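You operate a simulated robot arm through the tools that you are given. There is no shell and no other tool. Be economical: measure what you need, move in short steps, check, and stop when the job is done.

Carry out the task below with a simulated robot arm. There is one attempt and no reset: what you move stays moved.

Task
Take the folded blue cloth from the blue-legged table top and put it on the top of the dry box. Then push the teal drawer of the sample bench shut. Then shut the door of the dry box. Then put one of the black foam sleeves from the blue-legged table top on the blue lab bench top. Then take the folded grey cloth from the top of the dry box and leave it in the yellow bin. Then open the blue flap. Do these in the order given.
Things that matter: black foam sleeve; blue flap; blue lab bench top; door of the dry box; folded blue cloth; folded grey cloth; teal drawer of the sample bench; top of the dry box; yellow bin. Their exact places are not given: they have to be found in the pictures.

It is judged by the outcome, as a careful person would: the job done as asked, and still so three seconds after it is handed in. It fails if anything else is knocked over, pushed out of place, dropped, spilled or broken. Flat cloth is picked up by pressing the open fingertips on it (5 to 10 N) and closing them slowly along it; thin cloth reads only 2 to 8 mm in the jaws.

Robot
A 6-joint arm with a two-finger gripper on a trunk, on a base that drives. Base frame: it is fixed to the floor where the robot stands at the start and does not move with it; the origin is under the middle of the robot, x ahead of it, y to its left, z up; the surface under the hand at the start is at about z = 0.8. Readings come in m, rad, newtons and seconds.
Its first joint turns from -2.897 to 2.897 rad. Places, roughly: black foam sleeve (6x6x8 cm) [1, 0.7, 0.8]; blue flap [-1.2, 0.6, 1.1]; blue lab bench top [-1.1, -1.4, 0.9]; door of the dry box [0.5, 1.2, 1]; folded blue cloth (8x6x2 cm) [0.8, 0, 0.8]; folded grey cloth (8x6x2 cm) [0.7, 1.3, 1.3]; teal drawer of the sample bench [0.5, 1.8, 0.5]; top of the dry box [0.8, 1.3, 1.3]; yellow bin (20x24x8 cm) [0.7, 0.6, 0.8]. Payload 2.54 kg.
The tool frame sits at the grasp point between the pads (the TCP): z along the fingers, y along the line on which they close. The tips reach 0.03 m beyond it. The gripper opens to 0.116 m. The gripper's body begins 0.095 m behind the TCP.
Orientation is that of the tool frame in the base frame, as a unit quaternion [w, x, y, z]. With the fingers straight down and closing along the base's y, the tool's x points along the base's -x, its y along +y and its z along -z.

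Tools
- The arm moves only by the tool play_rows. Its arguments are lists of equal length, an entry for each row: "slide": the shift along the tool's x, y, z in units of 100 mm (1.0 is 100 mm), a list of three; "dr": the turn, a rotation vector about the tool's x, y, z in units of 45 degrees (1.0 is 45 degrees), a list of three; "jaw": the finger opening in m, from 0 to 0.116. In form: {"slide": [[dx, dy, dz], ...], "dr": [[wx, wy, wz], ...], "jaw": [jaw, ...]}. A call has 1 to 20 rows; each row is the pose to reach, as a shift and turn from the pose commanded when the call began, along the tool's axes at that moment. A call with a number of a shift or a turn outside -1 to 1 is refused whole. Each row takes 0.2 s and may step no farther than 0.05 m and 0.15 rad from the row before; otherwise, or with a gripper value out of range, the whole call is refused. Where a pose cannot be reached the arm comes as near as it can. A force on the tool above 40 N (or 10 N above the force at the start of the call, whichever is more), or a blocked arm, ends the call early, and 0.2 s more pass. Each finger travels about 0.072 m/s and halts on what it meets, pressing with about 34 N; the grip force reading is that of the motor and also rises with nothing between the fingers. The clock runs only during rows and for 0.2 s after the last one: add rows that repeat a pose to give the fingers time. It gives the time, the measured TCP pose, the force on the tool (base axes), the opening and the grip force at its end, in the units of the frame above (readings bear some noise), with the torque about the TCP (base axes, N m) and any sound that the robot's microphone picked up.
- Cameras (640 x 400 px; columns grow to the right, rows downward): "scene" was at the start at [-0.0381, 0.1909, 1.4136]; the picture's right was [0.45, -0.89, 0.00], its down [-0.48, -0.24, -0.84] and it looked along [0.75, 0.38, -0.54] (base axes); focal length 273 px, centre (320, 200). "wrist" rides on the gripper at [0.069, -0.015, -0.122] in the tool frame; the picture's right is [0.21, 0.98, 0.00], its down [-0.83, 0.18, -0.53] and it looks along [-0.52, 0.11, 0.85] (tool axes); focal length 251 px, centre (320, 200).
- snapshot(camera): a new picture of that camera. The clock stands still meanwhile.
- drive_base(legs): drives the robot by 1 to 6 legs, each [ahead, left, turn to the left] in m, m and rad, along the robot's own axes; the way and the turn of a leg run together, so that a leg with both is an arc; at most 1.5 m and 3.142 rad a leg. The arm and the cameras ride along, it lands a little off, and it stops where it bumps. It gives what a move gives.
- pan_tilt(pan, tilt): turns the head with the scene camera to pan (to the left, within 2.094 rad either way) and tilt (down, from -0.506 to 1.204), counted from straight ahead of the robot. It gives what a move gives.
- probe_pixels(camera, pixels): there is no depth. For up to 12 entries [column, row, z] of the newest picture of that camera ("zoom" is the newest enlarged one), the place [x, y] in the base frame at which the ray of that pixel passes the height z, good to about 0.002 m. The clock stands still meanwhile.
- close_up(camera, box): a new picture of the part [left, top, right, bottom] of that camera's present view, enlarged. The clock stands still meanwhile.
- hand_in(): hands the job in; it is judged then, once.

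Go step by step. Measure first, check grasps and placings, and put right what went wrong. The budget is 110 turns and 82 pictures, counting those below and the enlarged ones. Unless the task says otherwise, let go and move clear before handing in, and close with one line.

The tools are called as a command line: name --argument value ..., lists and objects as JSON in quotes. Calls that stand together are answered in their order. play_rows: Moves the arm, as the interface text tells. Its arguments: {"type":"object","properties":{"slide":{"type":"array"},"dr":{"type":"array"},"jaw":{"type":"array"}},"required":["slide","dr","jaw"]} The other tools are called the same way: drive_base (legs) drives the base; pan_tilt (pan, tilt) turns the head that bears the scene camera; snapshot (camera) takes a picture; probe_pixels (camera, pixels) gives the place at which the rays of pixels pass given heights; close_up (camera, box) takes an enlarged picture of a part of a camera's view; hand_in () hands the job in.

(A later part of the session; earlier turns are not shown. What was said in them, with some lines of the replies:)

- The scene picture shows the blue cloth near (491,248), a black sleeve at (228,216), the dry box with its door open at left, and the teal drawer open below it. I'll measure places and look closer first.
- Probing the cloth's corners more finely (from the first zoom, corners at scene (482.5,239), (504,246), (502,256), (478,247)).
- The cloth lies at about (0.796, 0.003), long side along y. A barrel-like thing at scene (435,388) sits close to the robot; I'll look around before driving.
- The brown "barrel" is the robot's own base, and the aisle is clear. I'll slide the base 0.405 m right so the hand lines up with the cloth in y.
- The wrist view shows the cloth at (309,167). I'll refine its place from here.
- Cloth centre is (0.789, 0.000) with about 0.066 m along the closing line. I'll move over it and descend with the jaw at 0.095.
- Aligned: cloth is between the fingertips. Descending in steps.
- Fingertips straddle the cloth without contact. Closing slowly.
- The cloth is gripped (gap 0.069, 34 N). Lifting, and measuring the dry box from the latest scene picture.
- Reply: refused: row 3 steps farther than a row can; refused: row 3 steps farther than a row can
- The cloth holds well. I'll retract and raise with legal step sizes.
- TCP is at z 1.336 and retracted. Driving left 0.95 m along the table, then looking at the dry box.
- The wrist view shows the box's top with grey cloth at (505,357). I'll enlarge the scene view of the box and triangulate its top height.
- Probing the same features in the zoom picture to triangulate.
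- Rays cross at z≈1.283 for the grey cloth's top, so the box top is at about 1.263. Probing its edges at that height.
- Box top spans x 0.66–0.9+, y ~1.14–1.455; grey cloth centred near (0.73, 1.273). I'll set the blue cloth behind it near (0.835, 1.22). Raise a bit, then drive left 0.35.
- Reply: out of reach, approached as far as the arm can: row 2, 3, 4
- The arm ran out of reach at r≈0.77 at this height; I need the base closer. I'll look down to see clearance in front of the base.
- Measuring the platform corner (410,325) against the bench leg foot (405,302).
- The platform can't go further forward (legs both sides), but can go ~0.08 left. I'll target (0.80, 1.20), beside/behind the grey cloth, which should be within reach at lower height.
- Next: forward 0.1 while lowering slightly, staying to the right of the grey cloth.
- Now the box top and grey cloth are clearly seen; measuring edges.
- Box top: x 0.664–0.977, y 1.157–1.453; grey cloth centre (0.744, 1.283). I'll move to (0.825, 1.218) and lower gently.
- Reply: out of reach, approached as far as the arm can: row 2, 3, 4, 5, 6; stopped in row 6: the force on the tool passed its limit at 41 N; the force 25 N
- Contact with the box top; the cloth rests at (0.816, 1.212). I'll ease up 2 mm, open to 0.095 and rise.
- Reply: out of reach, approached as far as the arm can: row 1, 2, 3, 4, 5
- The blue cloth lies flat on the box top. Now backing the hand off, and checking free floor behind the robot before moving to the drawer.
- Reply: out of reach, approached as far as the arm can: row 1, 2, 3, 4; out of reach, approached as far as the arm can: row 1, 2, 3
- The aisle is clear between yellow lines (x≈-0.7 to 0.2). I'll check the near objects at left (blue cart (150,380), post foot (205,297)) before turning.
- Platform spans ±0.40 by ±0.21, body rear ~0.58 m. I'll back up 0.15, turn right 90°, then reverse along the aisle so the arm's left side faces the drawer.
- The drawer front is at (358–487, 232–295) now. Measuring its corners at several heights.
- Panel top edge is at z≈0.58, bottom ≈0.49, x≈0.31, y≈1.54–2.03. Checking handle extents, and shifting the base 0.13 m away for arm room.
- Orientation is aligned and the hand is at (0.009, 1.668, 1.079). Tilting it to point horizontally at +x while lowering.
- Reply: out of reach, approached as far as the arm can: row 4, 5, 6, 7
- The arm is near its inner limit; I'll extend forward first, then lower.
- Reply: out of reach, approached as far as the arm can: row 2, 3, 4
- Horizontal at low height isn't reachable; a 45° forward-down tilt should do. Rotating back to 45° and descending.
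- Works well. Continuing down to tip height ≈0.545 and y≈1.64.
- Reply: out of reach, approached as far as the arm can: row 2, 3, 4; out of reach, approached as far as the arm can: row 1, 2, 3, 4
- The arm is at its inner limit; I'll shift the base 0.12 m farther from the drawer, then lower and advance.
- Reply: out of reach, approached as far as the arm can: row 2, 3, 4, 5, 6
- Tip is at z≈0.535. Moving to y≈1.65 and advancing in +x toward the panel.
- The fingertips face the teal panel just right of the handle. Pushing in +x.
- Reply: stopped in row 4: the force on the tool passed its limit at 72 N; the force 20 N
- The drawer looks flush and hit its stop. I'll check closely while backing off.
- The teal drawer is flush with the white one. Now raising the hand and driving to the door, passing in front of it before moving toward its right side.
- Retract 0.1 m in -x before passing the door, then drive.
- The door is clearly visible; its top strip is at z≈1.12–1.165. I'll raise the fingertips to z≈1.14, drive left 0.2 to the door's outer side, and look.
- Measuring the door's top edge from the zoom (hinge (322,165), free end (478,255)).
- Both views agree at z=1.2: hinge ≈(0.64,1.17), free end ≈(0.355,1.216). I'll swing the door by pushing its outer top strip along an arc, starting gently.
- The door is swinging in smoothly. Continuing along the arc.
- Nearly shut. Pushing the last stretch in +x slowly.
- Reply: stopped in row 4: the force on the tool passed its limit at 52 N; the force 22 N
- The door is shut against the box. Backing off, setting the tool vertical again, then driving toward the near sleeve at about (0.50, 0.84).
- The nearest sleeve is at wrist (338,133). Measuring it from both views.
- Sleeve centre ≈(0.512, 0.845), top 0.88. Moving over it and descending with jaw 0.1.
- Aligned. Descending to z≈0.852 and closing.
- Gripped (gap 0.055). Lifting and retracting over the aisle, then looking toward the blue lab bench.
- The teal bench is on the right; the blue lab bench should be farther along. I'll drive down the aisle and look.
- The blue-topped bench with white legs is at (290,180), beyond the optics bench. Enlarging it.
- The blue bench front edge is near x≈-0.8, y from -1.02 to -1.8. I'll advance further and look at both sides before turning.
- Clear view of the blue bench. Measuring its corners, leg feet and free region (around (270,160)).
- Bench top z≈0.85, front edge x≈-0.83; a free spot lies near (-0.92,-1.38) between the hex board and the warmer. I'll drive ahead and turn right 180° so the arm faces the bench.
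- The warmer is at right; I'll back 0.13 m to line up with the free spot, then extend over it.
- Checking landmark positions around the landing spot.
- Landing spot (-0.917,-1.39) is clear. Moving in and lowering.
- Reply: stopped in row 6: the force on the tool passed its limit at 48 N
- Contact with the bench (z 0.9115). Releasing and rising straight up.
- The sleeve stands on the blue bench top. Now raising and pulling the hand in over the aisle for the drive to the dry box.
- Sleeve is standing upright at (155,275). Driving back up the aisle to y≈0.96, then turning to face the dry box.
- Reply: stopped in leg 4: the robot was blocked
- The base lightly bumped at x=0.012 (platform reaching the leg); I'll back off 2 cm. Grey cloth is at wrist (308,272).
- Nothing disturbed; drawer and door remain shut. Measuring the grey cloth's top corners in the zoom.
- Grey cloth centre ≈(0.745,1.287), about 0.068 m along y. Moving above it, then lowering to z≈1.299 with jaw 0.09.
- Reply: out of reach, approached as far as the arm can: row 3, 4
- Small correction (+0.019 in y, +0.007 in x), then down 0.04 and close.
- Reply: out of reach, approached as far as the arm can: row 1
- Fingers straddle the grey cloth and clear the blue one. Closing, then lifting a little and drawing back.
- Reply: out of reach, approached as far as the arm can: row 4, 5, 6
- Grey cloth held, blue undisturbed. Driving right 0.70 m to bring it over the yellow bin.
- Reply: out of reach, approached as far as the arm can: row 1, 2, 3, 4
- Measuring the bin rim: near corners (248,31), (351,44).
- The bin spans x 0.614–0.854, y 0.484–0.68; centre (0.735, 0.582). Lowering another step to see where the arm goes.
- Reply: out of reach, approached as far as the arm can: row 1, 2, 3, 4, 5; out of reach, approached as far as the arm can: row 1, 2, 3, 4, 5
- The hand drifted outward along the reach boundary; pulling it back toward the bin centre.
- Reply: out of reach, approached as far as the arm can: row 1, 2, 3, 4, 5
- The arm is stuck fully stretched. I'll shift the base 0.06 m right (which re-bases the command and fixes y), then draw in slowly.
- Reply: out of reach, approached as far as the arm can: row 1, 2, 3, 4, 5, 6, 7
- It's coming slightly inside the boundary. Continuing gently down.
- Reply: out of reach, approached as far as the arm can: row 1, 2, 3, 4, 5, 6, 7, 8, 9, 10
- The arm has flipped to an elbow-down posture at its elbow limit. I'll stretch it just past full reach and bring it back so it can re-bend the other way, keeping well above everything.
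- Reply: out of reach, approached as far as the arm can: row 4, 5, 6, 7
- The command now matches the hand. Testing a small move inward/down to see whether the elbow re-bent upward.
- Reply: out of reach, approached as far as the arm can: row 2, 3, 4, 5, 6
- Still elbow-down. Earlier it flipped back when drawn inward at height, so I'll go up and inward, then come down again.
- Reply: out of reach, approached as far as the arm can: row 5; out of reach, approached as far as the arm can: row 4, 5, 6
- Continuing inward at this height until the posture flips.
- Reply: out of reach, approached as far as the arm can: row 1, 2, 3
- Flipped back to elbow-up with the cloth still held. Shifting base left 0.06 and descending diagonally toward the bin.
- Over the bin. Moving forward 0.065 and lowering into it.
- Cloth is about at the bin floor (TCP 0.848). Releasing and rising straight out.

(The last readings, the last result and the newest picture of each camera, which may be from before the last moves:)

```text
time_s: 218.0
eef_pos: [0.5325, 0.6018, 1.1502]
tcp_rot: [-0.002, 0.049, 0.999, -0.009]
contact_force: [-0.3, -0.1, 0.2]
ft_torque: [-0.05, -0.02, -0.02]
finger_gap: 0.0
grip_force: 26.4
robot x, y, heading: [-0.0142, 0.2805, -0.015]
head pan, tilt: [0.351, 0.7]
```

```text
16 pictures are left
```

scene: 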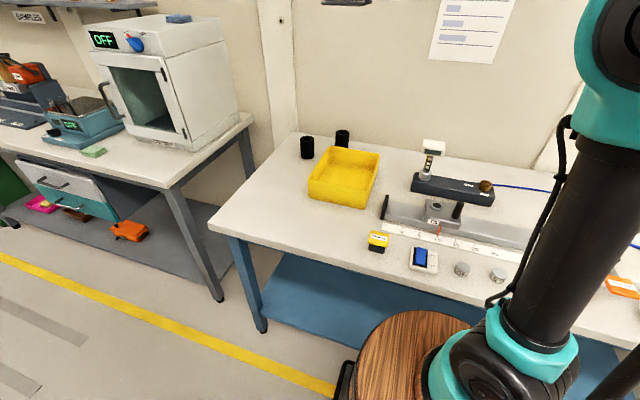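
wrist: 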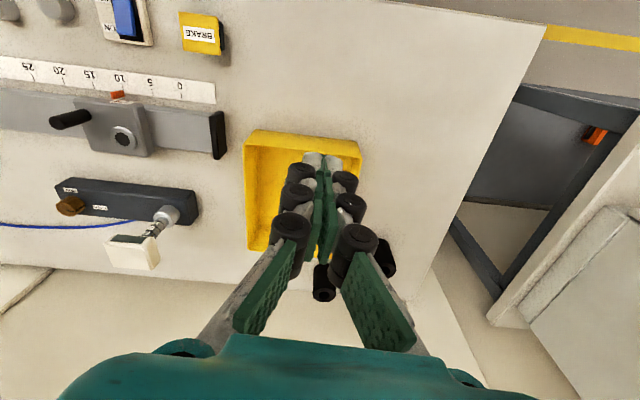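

Cloth released; the hand is clear. Now going back to the turning place at y≈0.97, turning left to put the arm's left side toward the flap, and looking for it.

drive_base --legs '[[-0.13, 0, 0], [0, 0.69, 0.01], [0, 0, 1.571]]'

pan_tilt --pan 1.8 --tilt 0.35

snapshot --camera "scene"

```text
time_s: 226.4
eef_pos: [-0.4707, 1.5153, 1.1502]
tcp_rot: [0.004, -0.674, 0.739, -0.008]
contact_force: [-0.7, 0.8, 0.3]
ft_torque: [0.02, -0.01, -0.02]
finger_gap: 0.0002
grip_force: 28.5
robot x, y, heading: [-0.1466, 0.9655, 1.555]
head pan, tilt: [0.351, 0.7]
```

```text
time_s: 228.0
eef_pos: [-0.4699, 1.515, 1.1504]
tcp_rot: [0.005, -0.673, 0.74, -0.008]
contact_force: [0.2, -0.4, -0.6]
ft_torque: [0.04, 0.01, 0.01]
finger_gap: 0.0
grip_force: 28.8
robot x, y, heading: [-0.1456, 0.9652, 1.559]
head pan, tilt: [1.799, 0.351]
```

```text
15 pictures are left
```

scene: 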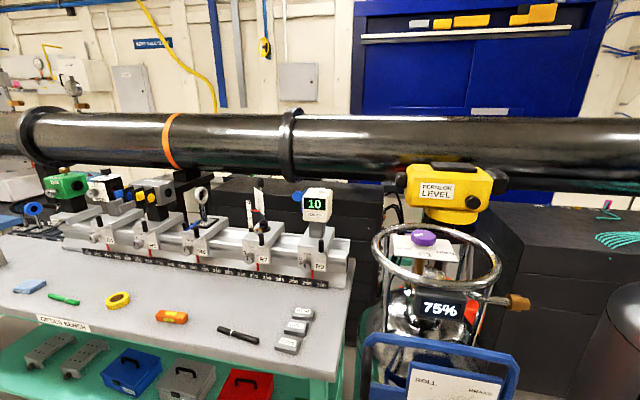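

Near (300,198) on the "10" meter and around (130,195) there are blue parts. Enlarging to identify the flap.

close_up --camera "scene" --box '[220, 160, 360, 290]'

probe_pixels --camera "scene" --pixels '[[297, 197, 1.1], [318, 205, 1.1], [130, 197, 1.1], [318, 260, 1.0], [335, 380, 0.88], [350, 290, 0.88], [259, 240, 1.05], [365, 345, 0.9]]'

```text
3.08 times, centred on (290, 225) of scene
```

zoom: 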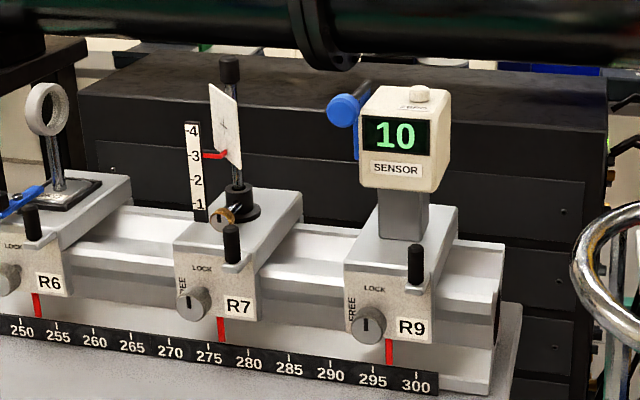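

```text
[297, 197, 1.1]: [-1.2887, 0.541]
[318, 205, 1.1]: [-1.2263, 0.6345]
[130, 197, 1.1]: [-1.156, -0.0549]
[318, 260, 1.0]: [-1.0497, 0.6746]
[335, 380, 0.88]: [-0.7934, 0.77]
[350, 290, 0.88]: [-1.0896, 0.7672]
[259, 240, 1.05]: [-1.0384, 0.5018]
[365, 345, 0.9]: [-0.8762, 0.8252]
```

The blue flap is a shutter plate with a round knob on the sensor's left face (zoom (345,115)). I'll drive to face the optics bench and look closer.

drive_base --legs '[[-0.52, 0.08, 0], [0, 0, 1.58]]'

pan_tilt --pan -0.35 --tilt 0.4

close_up --camera "scene" --box '[200, 80, 440, 230]'

```text
time_s: 234.9
eef_pos: [-0.7684, 0.1119, 1.1507]
tcp_rot: [-0.009, 1.0, -0.028, 0.002]
contact_force: [-0.6, -0.4, 0.1]
ft_torque: [-0.04, 0.01, 0.0]
finger_gap: 0.0002
grip_force: 29.2
robot x, y, heading: [-0.2349, 0.4598, -3.116]
head pan, tilt: [1.799, 0.351]
```

```text
time_s: 236.9
eef_pos: [-0.7689, 0.114, 1.1491]
tcp_rot: [-0.009, 1.0, -0.028, 0.002]
contact_force: [0.3, 0.2, 0.7]
ft_torque: [-0.03, 0.02, 0.0]
finger_gap: 0.0
grip_force: 28.4
robot x, y, heading: [-0.2283, 0.458, -3.118]
head pan, tilt: [-0.351, 0.4]
```

```text
2.67 times, centred on (320, 155) of scene
```

zoom: 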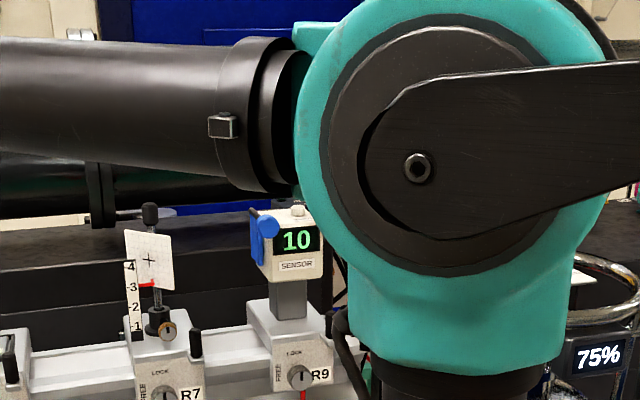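

close_up --camera "scene" --box '[265, 140, 337, 190]'

probe_pixels --camera "scene" --pixels '[[299, 165, 1.1], [301, 162, 1.13], [297, 175, 1.06], [306, 185, 1.05], [322, 180, 1.05]]'

```text
8.00 times, centred on (301, 165) of scene
```

zoom: 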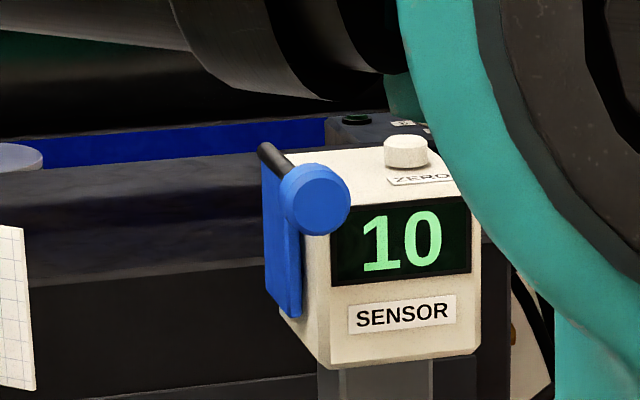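

```text
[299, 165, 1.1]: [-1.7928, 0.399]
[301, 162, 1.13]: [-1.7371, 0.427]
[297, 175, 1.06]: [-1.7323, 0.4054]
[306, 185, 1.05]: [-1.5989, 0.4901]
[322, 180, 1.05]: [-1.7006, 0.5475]
```

The flap hangs from a pin at the sensor's top-left edge (pin along x), with a round blue knob on its front end at zoom (315,198). I'll triangulate the knob from the two views.

probe_pixels --camera "zoom" --pixels '[[314, 198, 1.1], [314, 198, 1.13], [314, 198, 1.16], [280, 195, 1.13], [350, 198, 1.13], [332, 345, 1.06], [478, 355, 1.06], [300, 318, 1.08], [262, 150, 1.14]]'

probe_pixels --camera "scene" --pixels '[[297.5, 195.8, 1.1], [297.5, 195.8, 1.13], [297.5, 195.8, 1.16], [307, 220, 1.06], [332, 222, 1.06], [331, 191, 1.13], [308, 189, 1.13]]'

```text
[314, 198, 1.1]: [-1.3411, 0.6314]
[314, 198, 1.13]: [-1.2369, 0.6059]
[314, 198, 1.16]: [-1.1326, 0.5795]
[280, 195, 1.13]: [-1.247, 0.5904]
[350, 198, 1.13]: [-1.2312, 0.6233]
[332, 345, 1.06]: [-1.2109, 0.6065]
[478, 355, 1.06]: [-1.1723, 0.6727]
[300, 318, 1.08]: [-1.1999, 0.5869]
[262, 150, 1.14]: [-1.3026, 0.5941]
```

```text
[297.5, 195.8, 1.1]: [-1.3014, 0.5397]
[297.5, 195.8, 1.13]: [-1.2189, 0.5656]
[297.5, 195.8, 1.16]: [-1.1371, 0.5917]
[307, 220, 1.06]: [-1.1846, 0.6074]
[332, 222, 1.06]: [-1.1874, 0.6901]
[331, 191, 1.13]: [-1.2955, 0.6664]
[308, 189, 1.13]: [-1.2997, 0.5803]
```

Rays cross at knob centre (-1.157, 0.586, 1.153); sensor front face ≈ x -1.185. I'll line the base up with it and tilt the tool horizontal (pointing -x) while sweeping toward y=0.586 at a safe distance.

drive_base --legs '[[0, -0.12, -0.025]]'

play_rows --slide '[[-0.15, -0.15, 0], [-0.3, -0.3, 0], [-0.45, -0.45, 0], [-0.6, -0.6, 0], [-0.8, -0.8, 0], [-1.0, -1.0, 0], [-1.0, -1.0, 0]]' --dr '[[0, -0.17, 0], [0, -0.34, 0], [0, -0.51, 0], [0, -0.68, 0], [0, -0.85, 0], [0, -1.0, 0], [0, -1.0, 0]]' --jaw '[0.0, 0.0, 0.0, 0.0, 0.0, 0.0, 0.0]'

play_rows --slide '[[-0.07, -0.15, 0.07], [-0.14, -0.3, 0.14], [-0.2, -0.45, 0.2], [-0.27, -0.6, 0.27], [-0.35, -0.8, 0.35], [-0.42, -1.0, 0.42], [-0.42, -1.0, 0.42]]' --dr '[[0, -0.17, 0], [0, -0.34, 0], [0, -0.51, 0], [0, -0.68, 0], [0, -0.85, 0], [0, -1.0, 0], [0, -1.0, 0]]' --jaw '[0.0, 0.0, 0.0, 0.0, 0.0, 0.0, 0.0]'

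```text
time_s: 238.2
eef_pos: [-0.7788, 0.2448, 1.1491]
tcp_rot: [-0.009, 0.999, -0.042, 0.003]
contact_force: [0.9, -0.3, -0.1]
ft_torque: [-0.02, 0.02, -0.01]
finger_gap: 0.0
grip_force: 28.8
robot x, y, heading: [-0.233, 0.574, 3.138]
head pan, tilt: [-0.351, 0.4]
```

```text
time_s: 239.8
eef_pos: [-0.8721, 0.3557, 1.1499]
tcp_rot: [-0.025, 0.924, -0.036, -0.381]
contact_force: [0.0, 0.9, 0.1]
ft_torque: [0.0, -0.03, 0.01]
finger_gap: 0.0
grip_force: 28.6
robot x, y, heading: [-0.234, 0.5752, 3.137]
head pan, tilt: [-0.351, 0.4]
```

```text
time_s: 241.4
eef_pos: [-0.9223, 0.4597, 1.1528]
tcp_rot: [-0.036, 0.708, -0.023, -0.705]
contact_force: [0.5, 0.2, -0.5]
ft_torque: [-0.01, -0.01, 0.02]
finger_gap: 0.0
grip_force: 28.7
robot x, y, heading: [-0.2343, 0.57, 3.138]
head pan, tilt: [-0.351, 0.4]
```

Tool is now nearly horizontal toward -x. Correcting 5° yaw and moving the rest of the way in y.

play_rows --slide '[[0, -0.33, 0.02], [0, -0.66, 0.05], [0, -1.0, 0.08], [0, -1.0, 0.08]]' --dr '[[-0.05, 0, 0], [-0.1, 0, 0], [-0.106, 0, 0], [-0.106, 0, 0]]' --jaw '[0.02, 0.04, 0.056, 0.056]'

play_rows --slide '[[0, -0.1, 0], [0, -0.25, 0], [0, -0.25, 0]]' --dr '[[0, 0, 0], [0, 0, 0], [0, 0, 0]]' --jaw '[0.056, 0.056, 0.056]'

snapshot --camera "wrist"

```text
time_s: 242.4
eef_pos: [-0.9206, 0.5573, 1.154]
tcp_rot: [-0.008, 0.709, 0.005, -0.705]
contact_force: [-0.3, -0.2, 0.0]
ft_torque: [-0.05, 0.04, -0.02]
finger_gap: 0.0562
grip_force: 0.0
robot x, y, heading: [-0.2342, 0.5761, 3.137]
head pan, tilt: [-0.351, 0.4]
```

```text
time_s: 243.2
eef_pos: [-0.9199, 0.5835, 1.1543]
tcp_rot: [-0.007, 0.709, 0.004, -0.705]
contact_force: [-0.2, -0.2, -0.9]
ft_torque: [0.02, 0.01, 0.03]
finger_gap: 0.0559
grip_force: 0.1
robot x, y, heading: [-0.2303, 0.574, 3.138]
head pan, tilt: [-0.351, 0.4]
```

```text
11 pictures are left
```

wrist: 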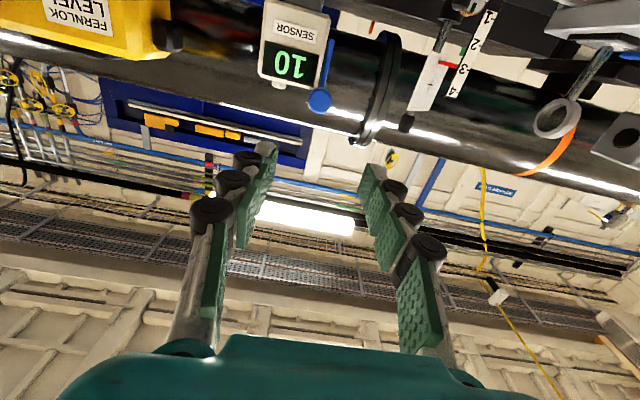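

The knob appears at wrist (320,98); the tool axis projects to about (320,105), so it's aligned in y and the knob is maybe ~5–9 mm lower. Advancing 0.13 m and rechecking.

play_rows --slide '[[0, 0, 0.35], [0, 0, 0.7], [0.03, 0, 1.0], [0.03, 0, 1.0]]' --dr '[[0, 0, 0], [0, 0, 0], [0, 0, 0], [0, 0, 0]]' --jaw '[0.056, 0.056, 0.056, 0.056]'

close_up --camera "wrist" --box '[220, 0, 440, 200]'

```text
time_s: 244.2
eef_pos: [-1.0203, 0.5848, 1.1521]
tcp_rot: [-0.008, 0.709, 0.005, -0.705]
contact_force: [0.3, -0.2, -0.4]
ft_torque: [0.03, -0.02, -0.03]
finger_gap: 0.0559
grip_force: 0.1
robot x, y, heading: [-0.2324, 0.5755, 3.133]
head pan, tilt: [-0.351, 0.4]
```

```text
2.00 times, centred on (330, 100) of wrist
```

zoom: 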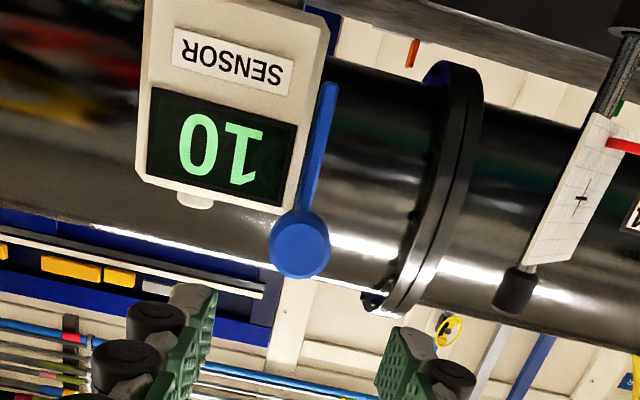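

Knob at zoom (300,245) → within 2 mm of the tool axis. Advancing so the tips overlap the knob by ~13 mm.

play_rows --slide '[[0.02, 0, 0.3], [0.02, 0, 0.6], [0.02, 0, 0.8], [0.02, 0, 0.9], [0.02, 0, 0.9]]' --dr '[[0, 0, 0], [0, 0, 0], [0, 0, 0], [0, 0, 0], [0, 0, 0]]' --jaw '[0.056, 0.056, 0.056, 0.056, 0.056]'

play_rows --slide '[[0, 0, 0.1], [0, 0, 0.2], [0, 0, 0.28], [0, 0, 0.28]]' --dr '[[0, 0, 0], [0, 0, 0], [0, 0, 0], [0, 0, 0]]' --jaw '[0.056, 0.056, 0.056, 0.056]'

close_up --camera "wrist" --box '[200, 50, 440, 250]'

```text
time_s: 245.4
eef_pos: [-1.1099, 0.5856, 1.1487]
tcp_rot: [-0.007, 0.709, 0.007, -0.705]
contact_force: [0.2, 0.2, 0.3]
ft_torque: [0.03, 0.01, -0.03]
finger_gap: 0.056
grip_force: 0.0
robot x, y, heading: [-0.2355, 0.5772, 3.138]
head pan, tilt: [-0.351, 0.4]
```

```text
time_s: 246.4
eef_pos: [-1.1385, 0.5863, 1.1482]
tcp_rot: [-0.008, 0.709, 0.005, -0.705]
contact_force: [0.1, -0.4, 0.3]
ft_torque: [-0.02, 0.04, -0.01]
finger_gap: 0.0559
grip_force: 0.1
robot x, y, heading: [-0.2338, 0.5711, 3.141]
head pan, tilt: [-0.351, 0.4]
```

```text
2.00 times, centred on (320, 150) of wrist
```

zoom: 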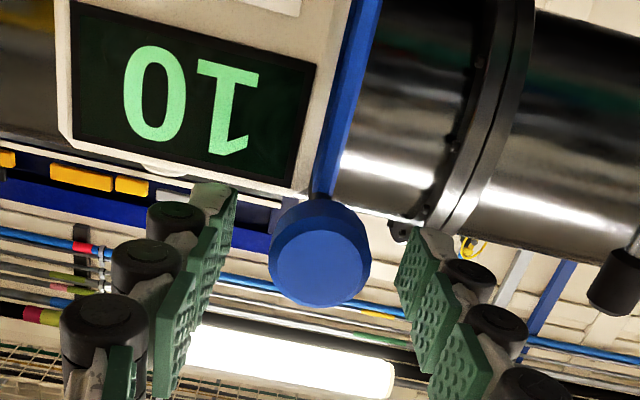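

Knob is centered between fingers; nudge up 3 mm and close on it.

play_rows --slide '[[-0.03, 0, 0], [-0.03, 0, 0], [-0.03, 0, 0], [-0.03, 0, 0], [-0.03, 0, 0], [-0.03, 0, 0], [-0.03, 0, 0]]' --dr '[[0, 0, 0], [0, 0, 0], [0, 0, 0], [0, 0, 0], [0, 0, 0], [0, 0, 0], [0, 0, 0]]' --jaw '[0.056, 0.048, 0.04, 0.034, 0.028, 0.022, 0.02]'

```text
time_s: 248.0
eef_pos: [-1.1398, 0.585, 1.153]
tcp_rot: [-0.006, 0.709, 0.007, -0.705]
contact_force: [-0.2, -3.1, 0.1]
ft_torque: [-0.01, -0.03, 0.1]
finger_gap: 0.0311
grip_force: 44.7
robot x, y, heading: [-0.2335, 0.5752, 3.138]
head pan, tilt: [-0.351, 0.4]
```

Gripped the knob (gap 0.031). Turning clockwise (+tool z) by 45° and watching the force.

play_rows --slide '[[0, 0, 0], [0, 0, 0], [0, 0, 0], [0, 0, 0], [0, 0, 0], [0, 0, 0], [0, 0, 0], [0, 0, 0]]' --dr '[[0, 0, 0.15], [0, 0, 0.3], [0, 0, 0.45], [0, 0, 0.6], [0, 0, 0.75], [0, 0, 0.9], [0, 0, 1.0], [0, 0, 1.0]]' --jaw '[0.02, 0.02, 0.02, 0.02, 0.02, 0.02, 0.02, 0.02]'

close_up --camera "wrist" --box '[160, 0, 480, 220]'

```text
time_s: 249.8
eef_pos: [-1.1396, 0.5858, 1.1524]
tcp_rot: [0.263, 0.657, -0.267, -0.654]
contact_force: [-8.3, 7.8, 11.3]
ft_torque: [0.03, 0.41, -0.38]
finger_gap: 0.031
grip_force: 44.2
robot x, y, heading: [-0.2318, 0.5747, 3.137]
head pan, tilt: [-0.351, 0.4]
```

```text
1.82 times, centred on (320, 110) of wrist
```

zoom: 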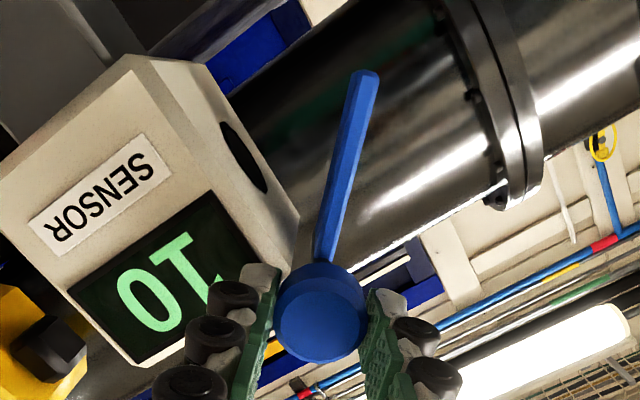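

The flap turned with the knob, exposing the aperture. Turning another 45°, then more.

play_rows --slide '[[0, 0, 0], [0, 0, 0], [0, 0, 0], [0, 0, 0], [0, 0, 0], [0, 0, 0], [0, 0, 0], [0, 0, 0]]' --dr '[[0, 0, 0.15], [0, 0, 0.3], [0, 0, 0.45], [0, 0, 0.6], [0, 0, 0.75], [0, 0, 0.9], [0, 0, 1.0], [0, 0, 1.0]]' --jaw '[0.02, 0.02, 0.02, 0.02, 0.02, 0.02, 0.02, 0.02]'

play_rows --slide '[[0, 0, 0], [0, 0, 0], [0, 0, 0], [0, 0, 0], [0, 0, 0]]' --dr '[[0, 0, 0.12], [0, 0, 0.24], [0, 0, 0.36], [0, 0, 0.46], [0, 0, 0.46]]' --jaw '[0.02, 0.02, 0.02, 0.02, 0.02]'

close_up --camera "wrist" --box '[160, 0, 480, 220]'

```text
time_s: 251.6
eef_pos: [-1.1391, 0.5861, 1.1509]
tcp_rot: [0.492, 0.505, -0.5, -0.503]
contact_force: [-4.8, 3.0, -10.6]
ft_torque: [-0.01, -0.32, -0.15]
finger_gap: 0.0309
grip_force: 45.3
robot x, y, heading: [-0.2313, 0.5737, 3.14]
head pan, tilt: [-0.351, 0.4]
stopped in row 8: the force on the tool passed its limit at 41 N (the readings are from after the stop); the commanded pose is now the measured one
```

```text
time_s: 252.8
eef_pos: [-1.1394, 0.5905, 1.1505]
tcp_rot: [-0.576, -0.417, 0.581, 0.396]
contact_force: [10.8, 4.1, -23.4]
ft_torque: [0.09, -0.68, -1.22]
finger_gap: 0.0299
grip_force: 45.0
out of reach, approached as far as the arm can: row 3, 4
robot x, y, heading: [-0.2339, 0.5747, 3.138]
head pan, tilt: [-0.351, 0.4]
```

```text
1.82 times, centred on (320, 110) of wrist
```

zoom: 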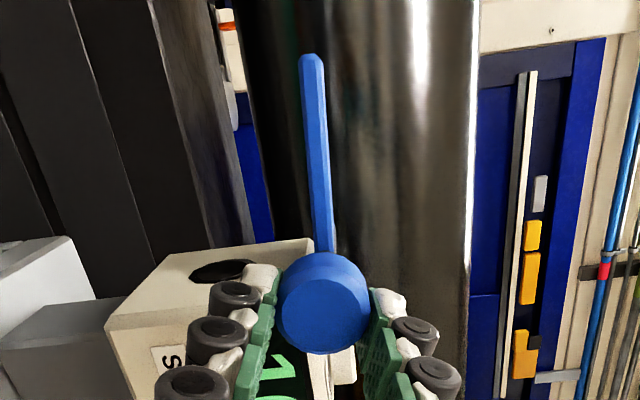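

The flap is now about 110° open (out past horizontal). Releasing slowly and backing off to see that it stays.

play_rows --slide '[[0, 0, 0], [0, 0, 0], [0, 0, 0], [0, 0, 0], [0, 0, -0.15], [0, 0, -0.3], [0, 0, -0.3]]' --dr '[[0, 0, 0], [0, 0, 0], [0, 0, 0], [0, 0, 0], [0, 0, 0], [0, 0, 0], [0, 0, 0]]' --jaw '[0.032, 0.036, 0.044, 0.05, 0.05, 0.05, 0.05]'

play_rows --slide '[[0, 0, -0.3], [0, 0, -0.6], [0, 0, -0.9], [0, 0, -0.9]]' --dr '[[0, 0, 0], [0, 0, 0], [0, 0, 0], [0, 0, 0]]' --jaw '[0.05, 0.05, 0.05, 0.05]'

snapshot --camera "wrist"

```text
time_s: 254.3
eef_pos: [-1.1094, 0.5874, 1.1525]
tcp_rot: [-0.576, -0.419, 0.58, 0.395]
contact_force: [-0.6, 1.0, 0.0]
ft_torque: [0.02, 0.0, 0.03]
finger_gap: 0.0504
grip_force: 0.0
out of reach, approached as far as the arm can: row 5, 6, 7
robot x, y, heading: [-0.2288, 0.5723, 3.142]
head pan, tilt: [-0.351, 0.4]
```

```text
time_s: 255.3
eef_pos: [-1.0186, 0.5902, 1.1519]
tcp_rot: [-0.577, -0.42, 0.578, 0.395]
contact_force: [-0.2, 0.3, 0.7]
ft_torque: [-0.01, 0.01, 0.01]
finger_gap: 0.0498
grip_force: 0.0
out of reach, approached as far as the arm can: row 1, 2, 3, 4
robot x, y, heading: [-0.2331, 0.5729, 3.134]
head pan, tilt: [-0.351, 0.4]
```

```text
6 pictures are left
```

wrist: 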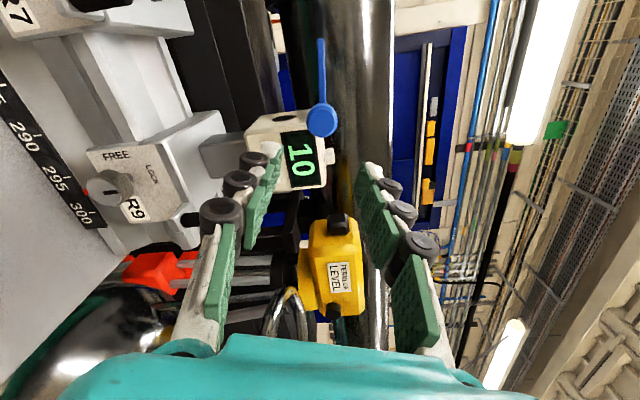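

The flap stays open (horizontal, at its stop). Backing the hand away and checking the dry box and bin.

play_rows --slide '[[0, 0, -0.4], [0, 0, -0.8], [0, 0, -1.0], [0, 0, -1.0]]' --dr '[[0, 0, 0], [0, 0, 0], [0, 0, 0], [0, 0, 0]]' --jaw '[0.05, 0.05, 0.05, 0.05]'

pan_tilt --pan -2.09 --tilt 0.4

snapshot --camera "scene"

```text
time_s: 256.4
eef_pos: [-0.9187, 0.6017, 1.1527]
tcp_rot: [-0.574, -0.414, 0.582, 0.4]
contact_force: [0.7, -0.5, 0.6]
ft_torque: [-0.01, 0.0, 0.0]
finger_gap: 0.0501
grip_force: 0.1
out of reach, approached as far as the arm can: row 1, 2, 3, 4
robot x, y, heading: [-0.2341, 0.5758, 3.14]
head pan, tilt: [-0.351, 0.4]
```

```text
time_s: 258.1
eef_pos: [-0.9185, 0.6029, 1.1519]
tcp_rot: [-0.574, -0.414, 0.582, 0.4]
contact_force: [0.4, 0.0, -0.5]
ft_torque: [0.0, -0.01, -0.01]
finger_gap: 0.0501
grip_force: 0.1
robot x, y, heading: [-0.2314, 0.5712, 3.142]
head pan, tilt: [-2.089, 0.4]
```

```text
5 pictures are left
```

scene: 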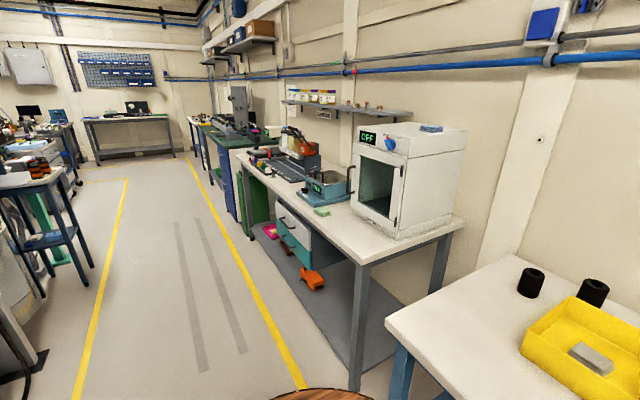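

Grey cloth is in the bin (592,357), blue cloth is on the box, and the door and drawer are shut. One last look at the flap.

pan_tilt --pan -0.2 --tilt 0.4

snapshot --camera "wrist"

snapshot --camera "scene"

```text
time_s: 260.0
eef_pos: [-0.9196, 0.6023, 1.1527]
tcp_rot: [-0.575, -0.413, 0.582, 0.4]
contact_force: [-0.2, -0.7, 0.5]
ft_torque: [-0.01, 0.03, 0.01]
finger_gap: 0.0499
grip_force: 0.0
robot x, y, heading: [-0.2331, 0.5758, 3.145]
head pan, tilt: [-0.201, 0.4]
```

```text
4 pictures are left
```

wrist: 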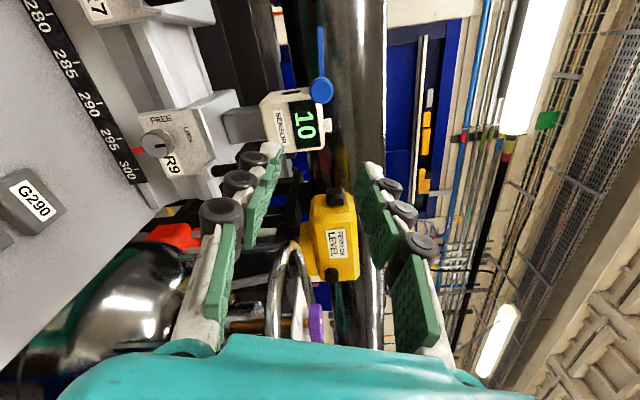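

```text
3 pictures are left
```

scene: 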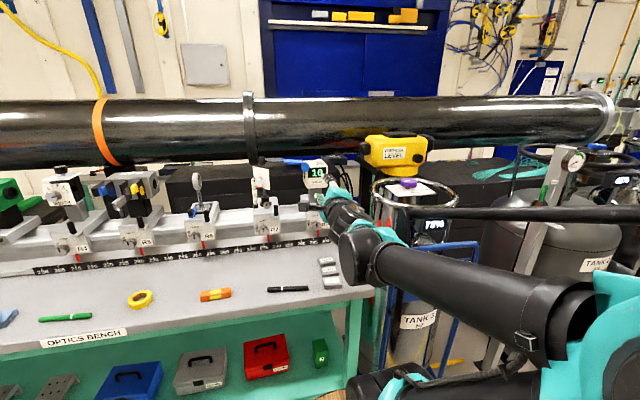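

The flap still stands open horizontally at (300,162) and the hand is clear of everything. Handing in.

hand_in

```text
The job is handed in.
```

All six steps are done in the order given and the job is handed in. In the last pictures the blue cloth was on the dry box, the drawer and door shut, the grey cloth in the yellow bin and the flap open; I last saw the sleeve right after placing it, standing on the blue bench. The base lightly bumped something near the dry box once, and I saw nothing moved by it.
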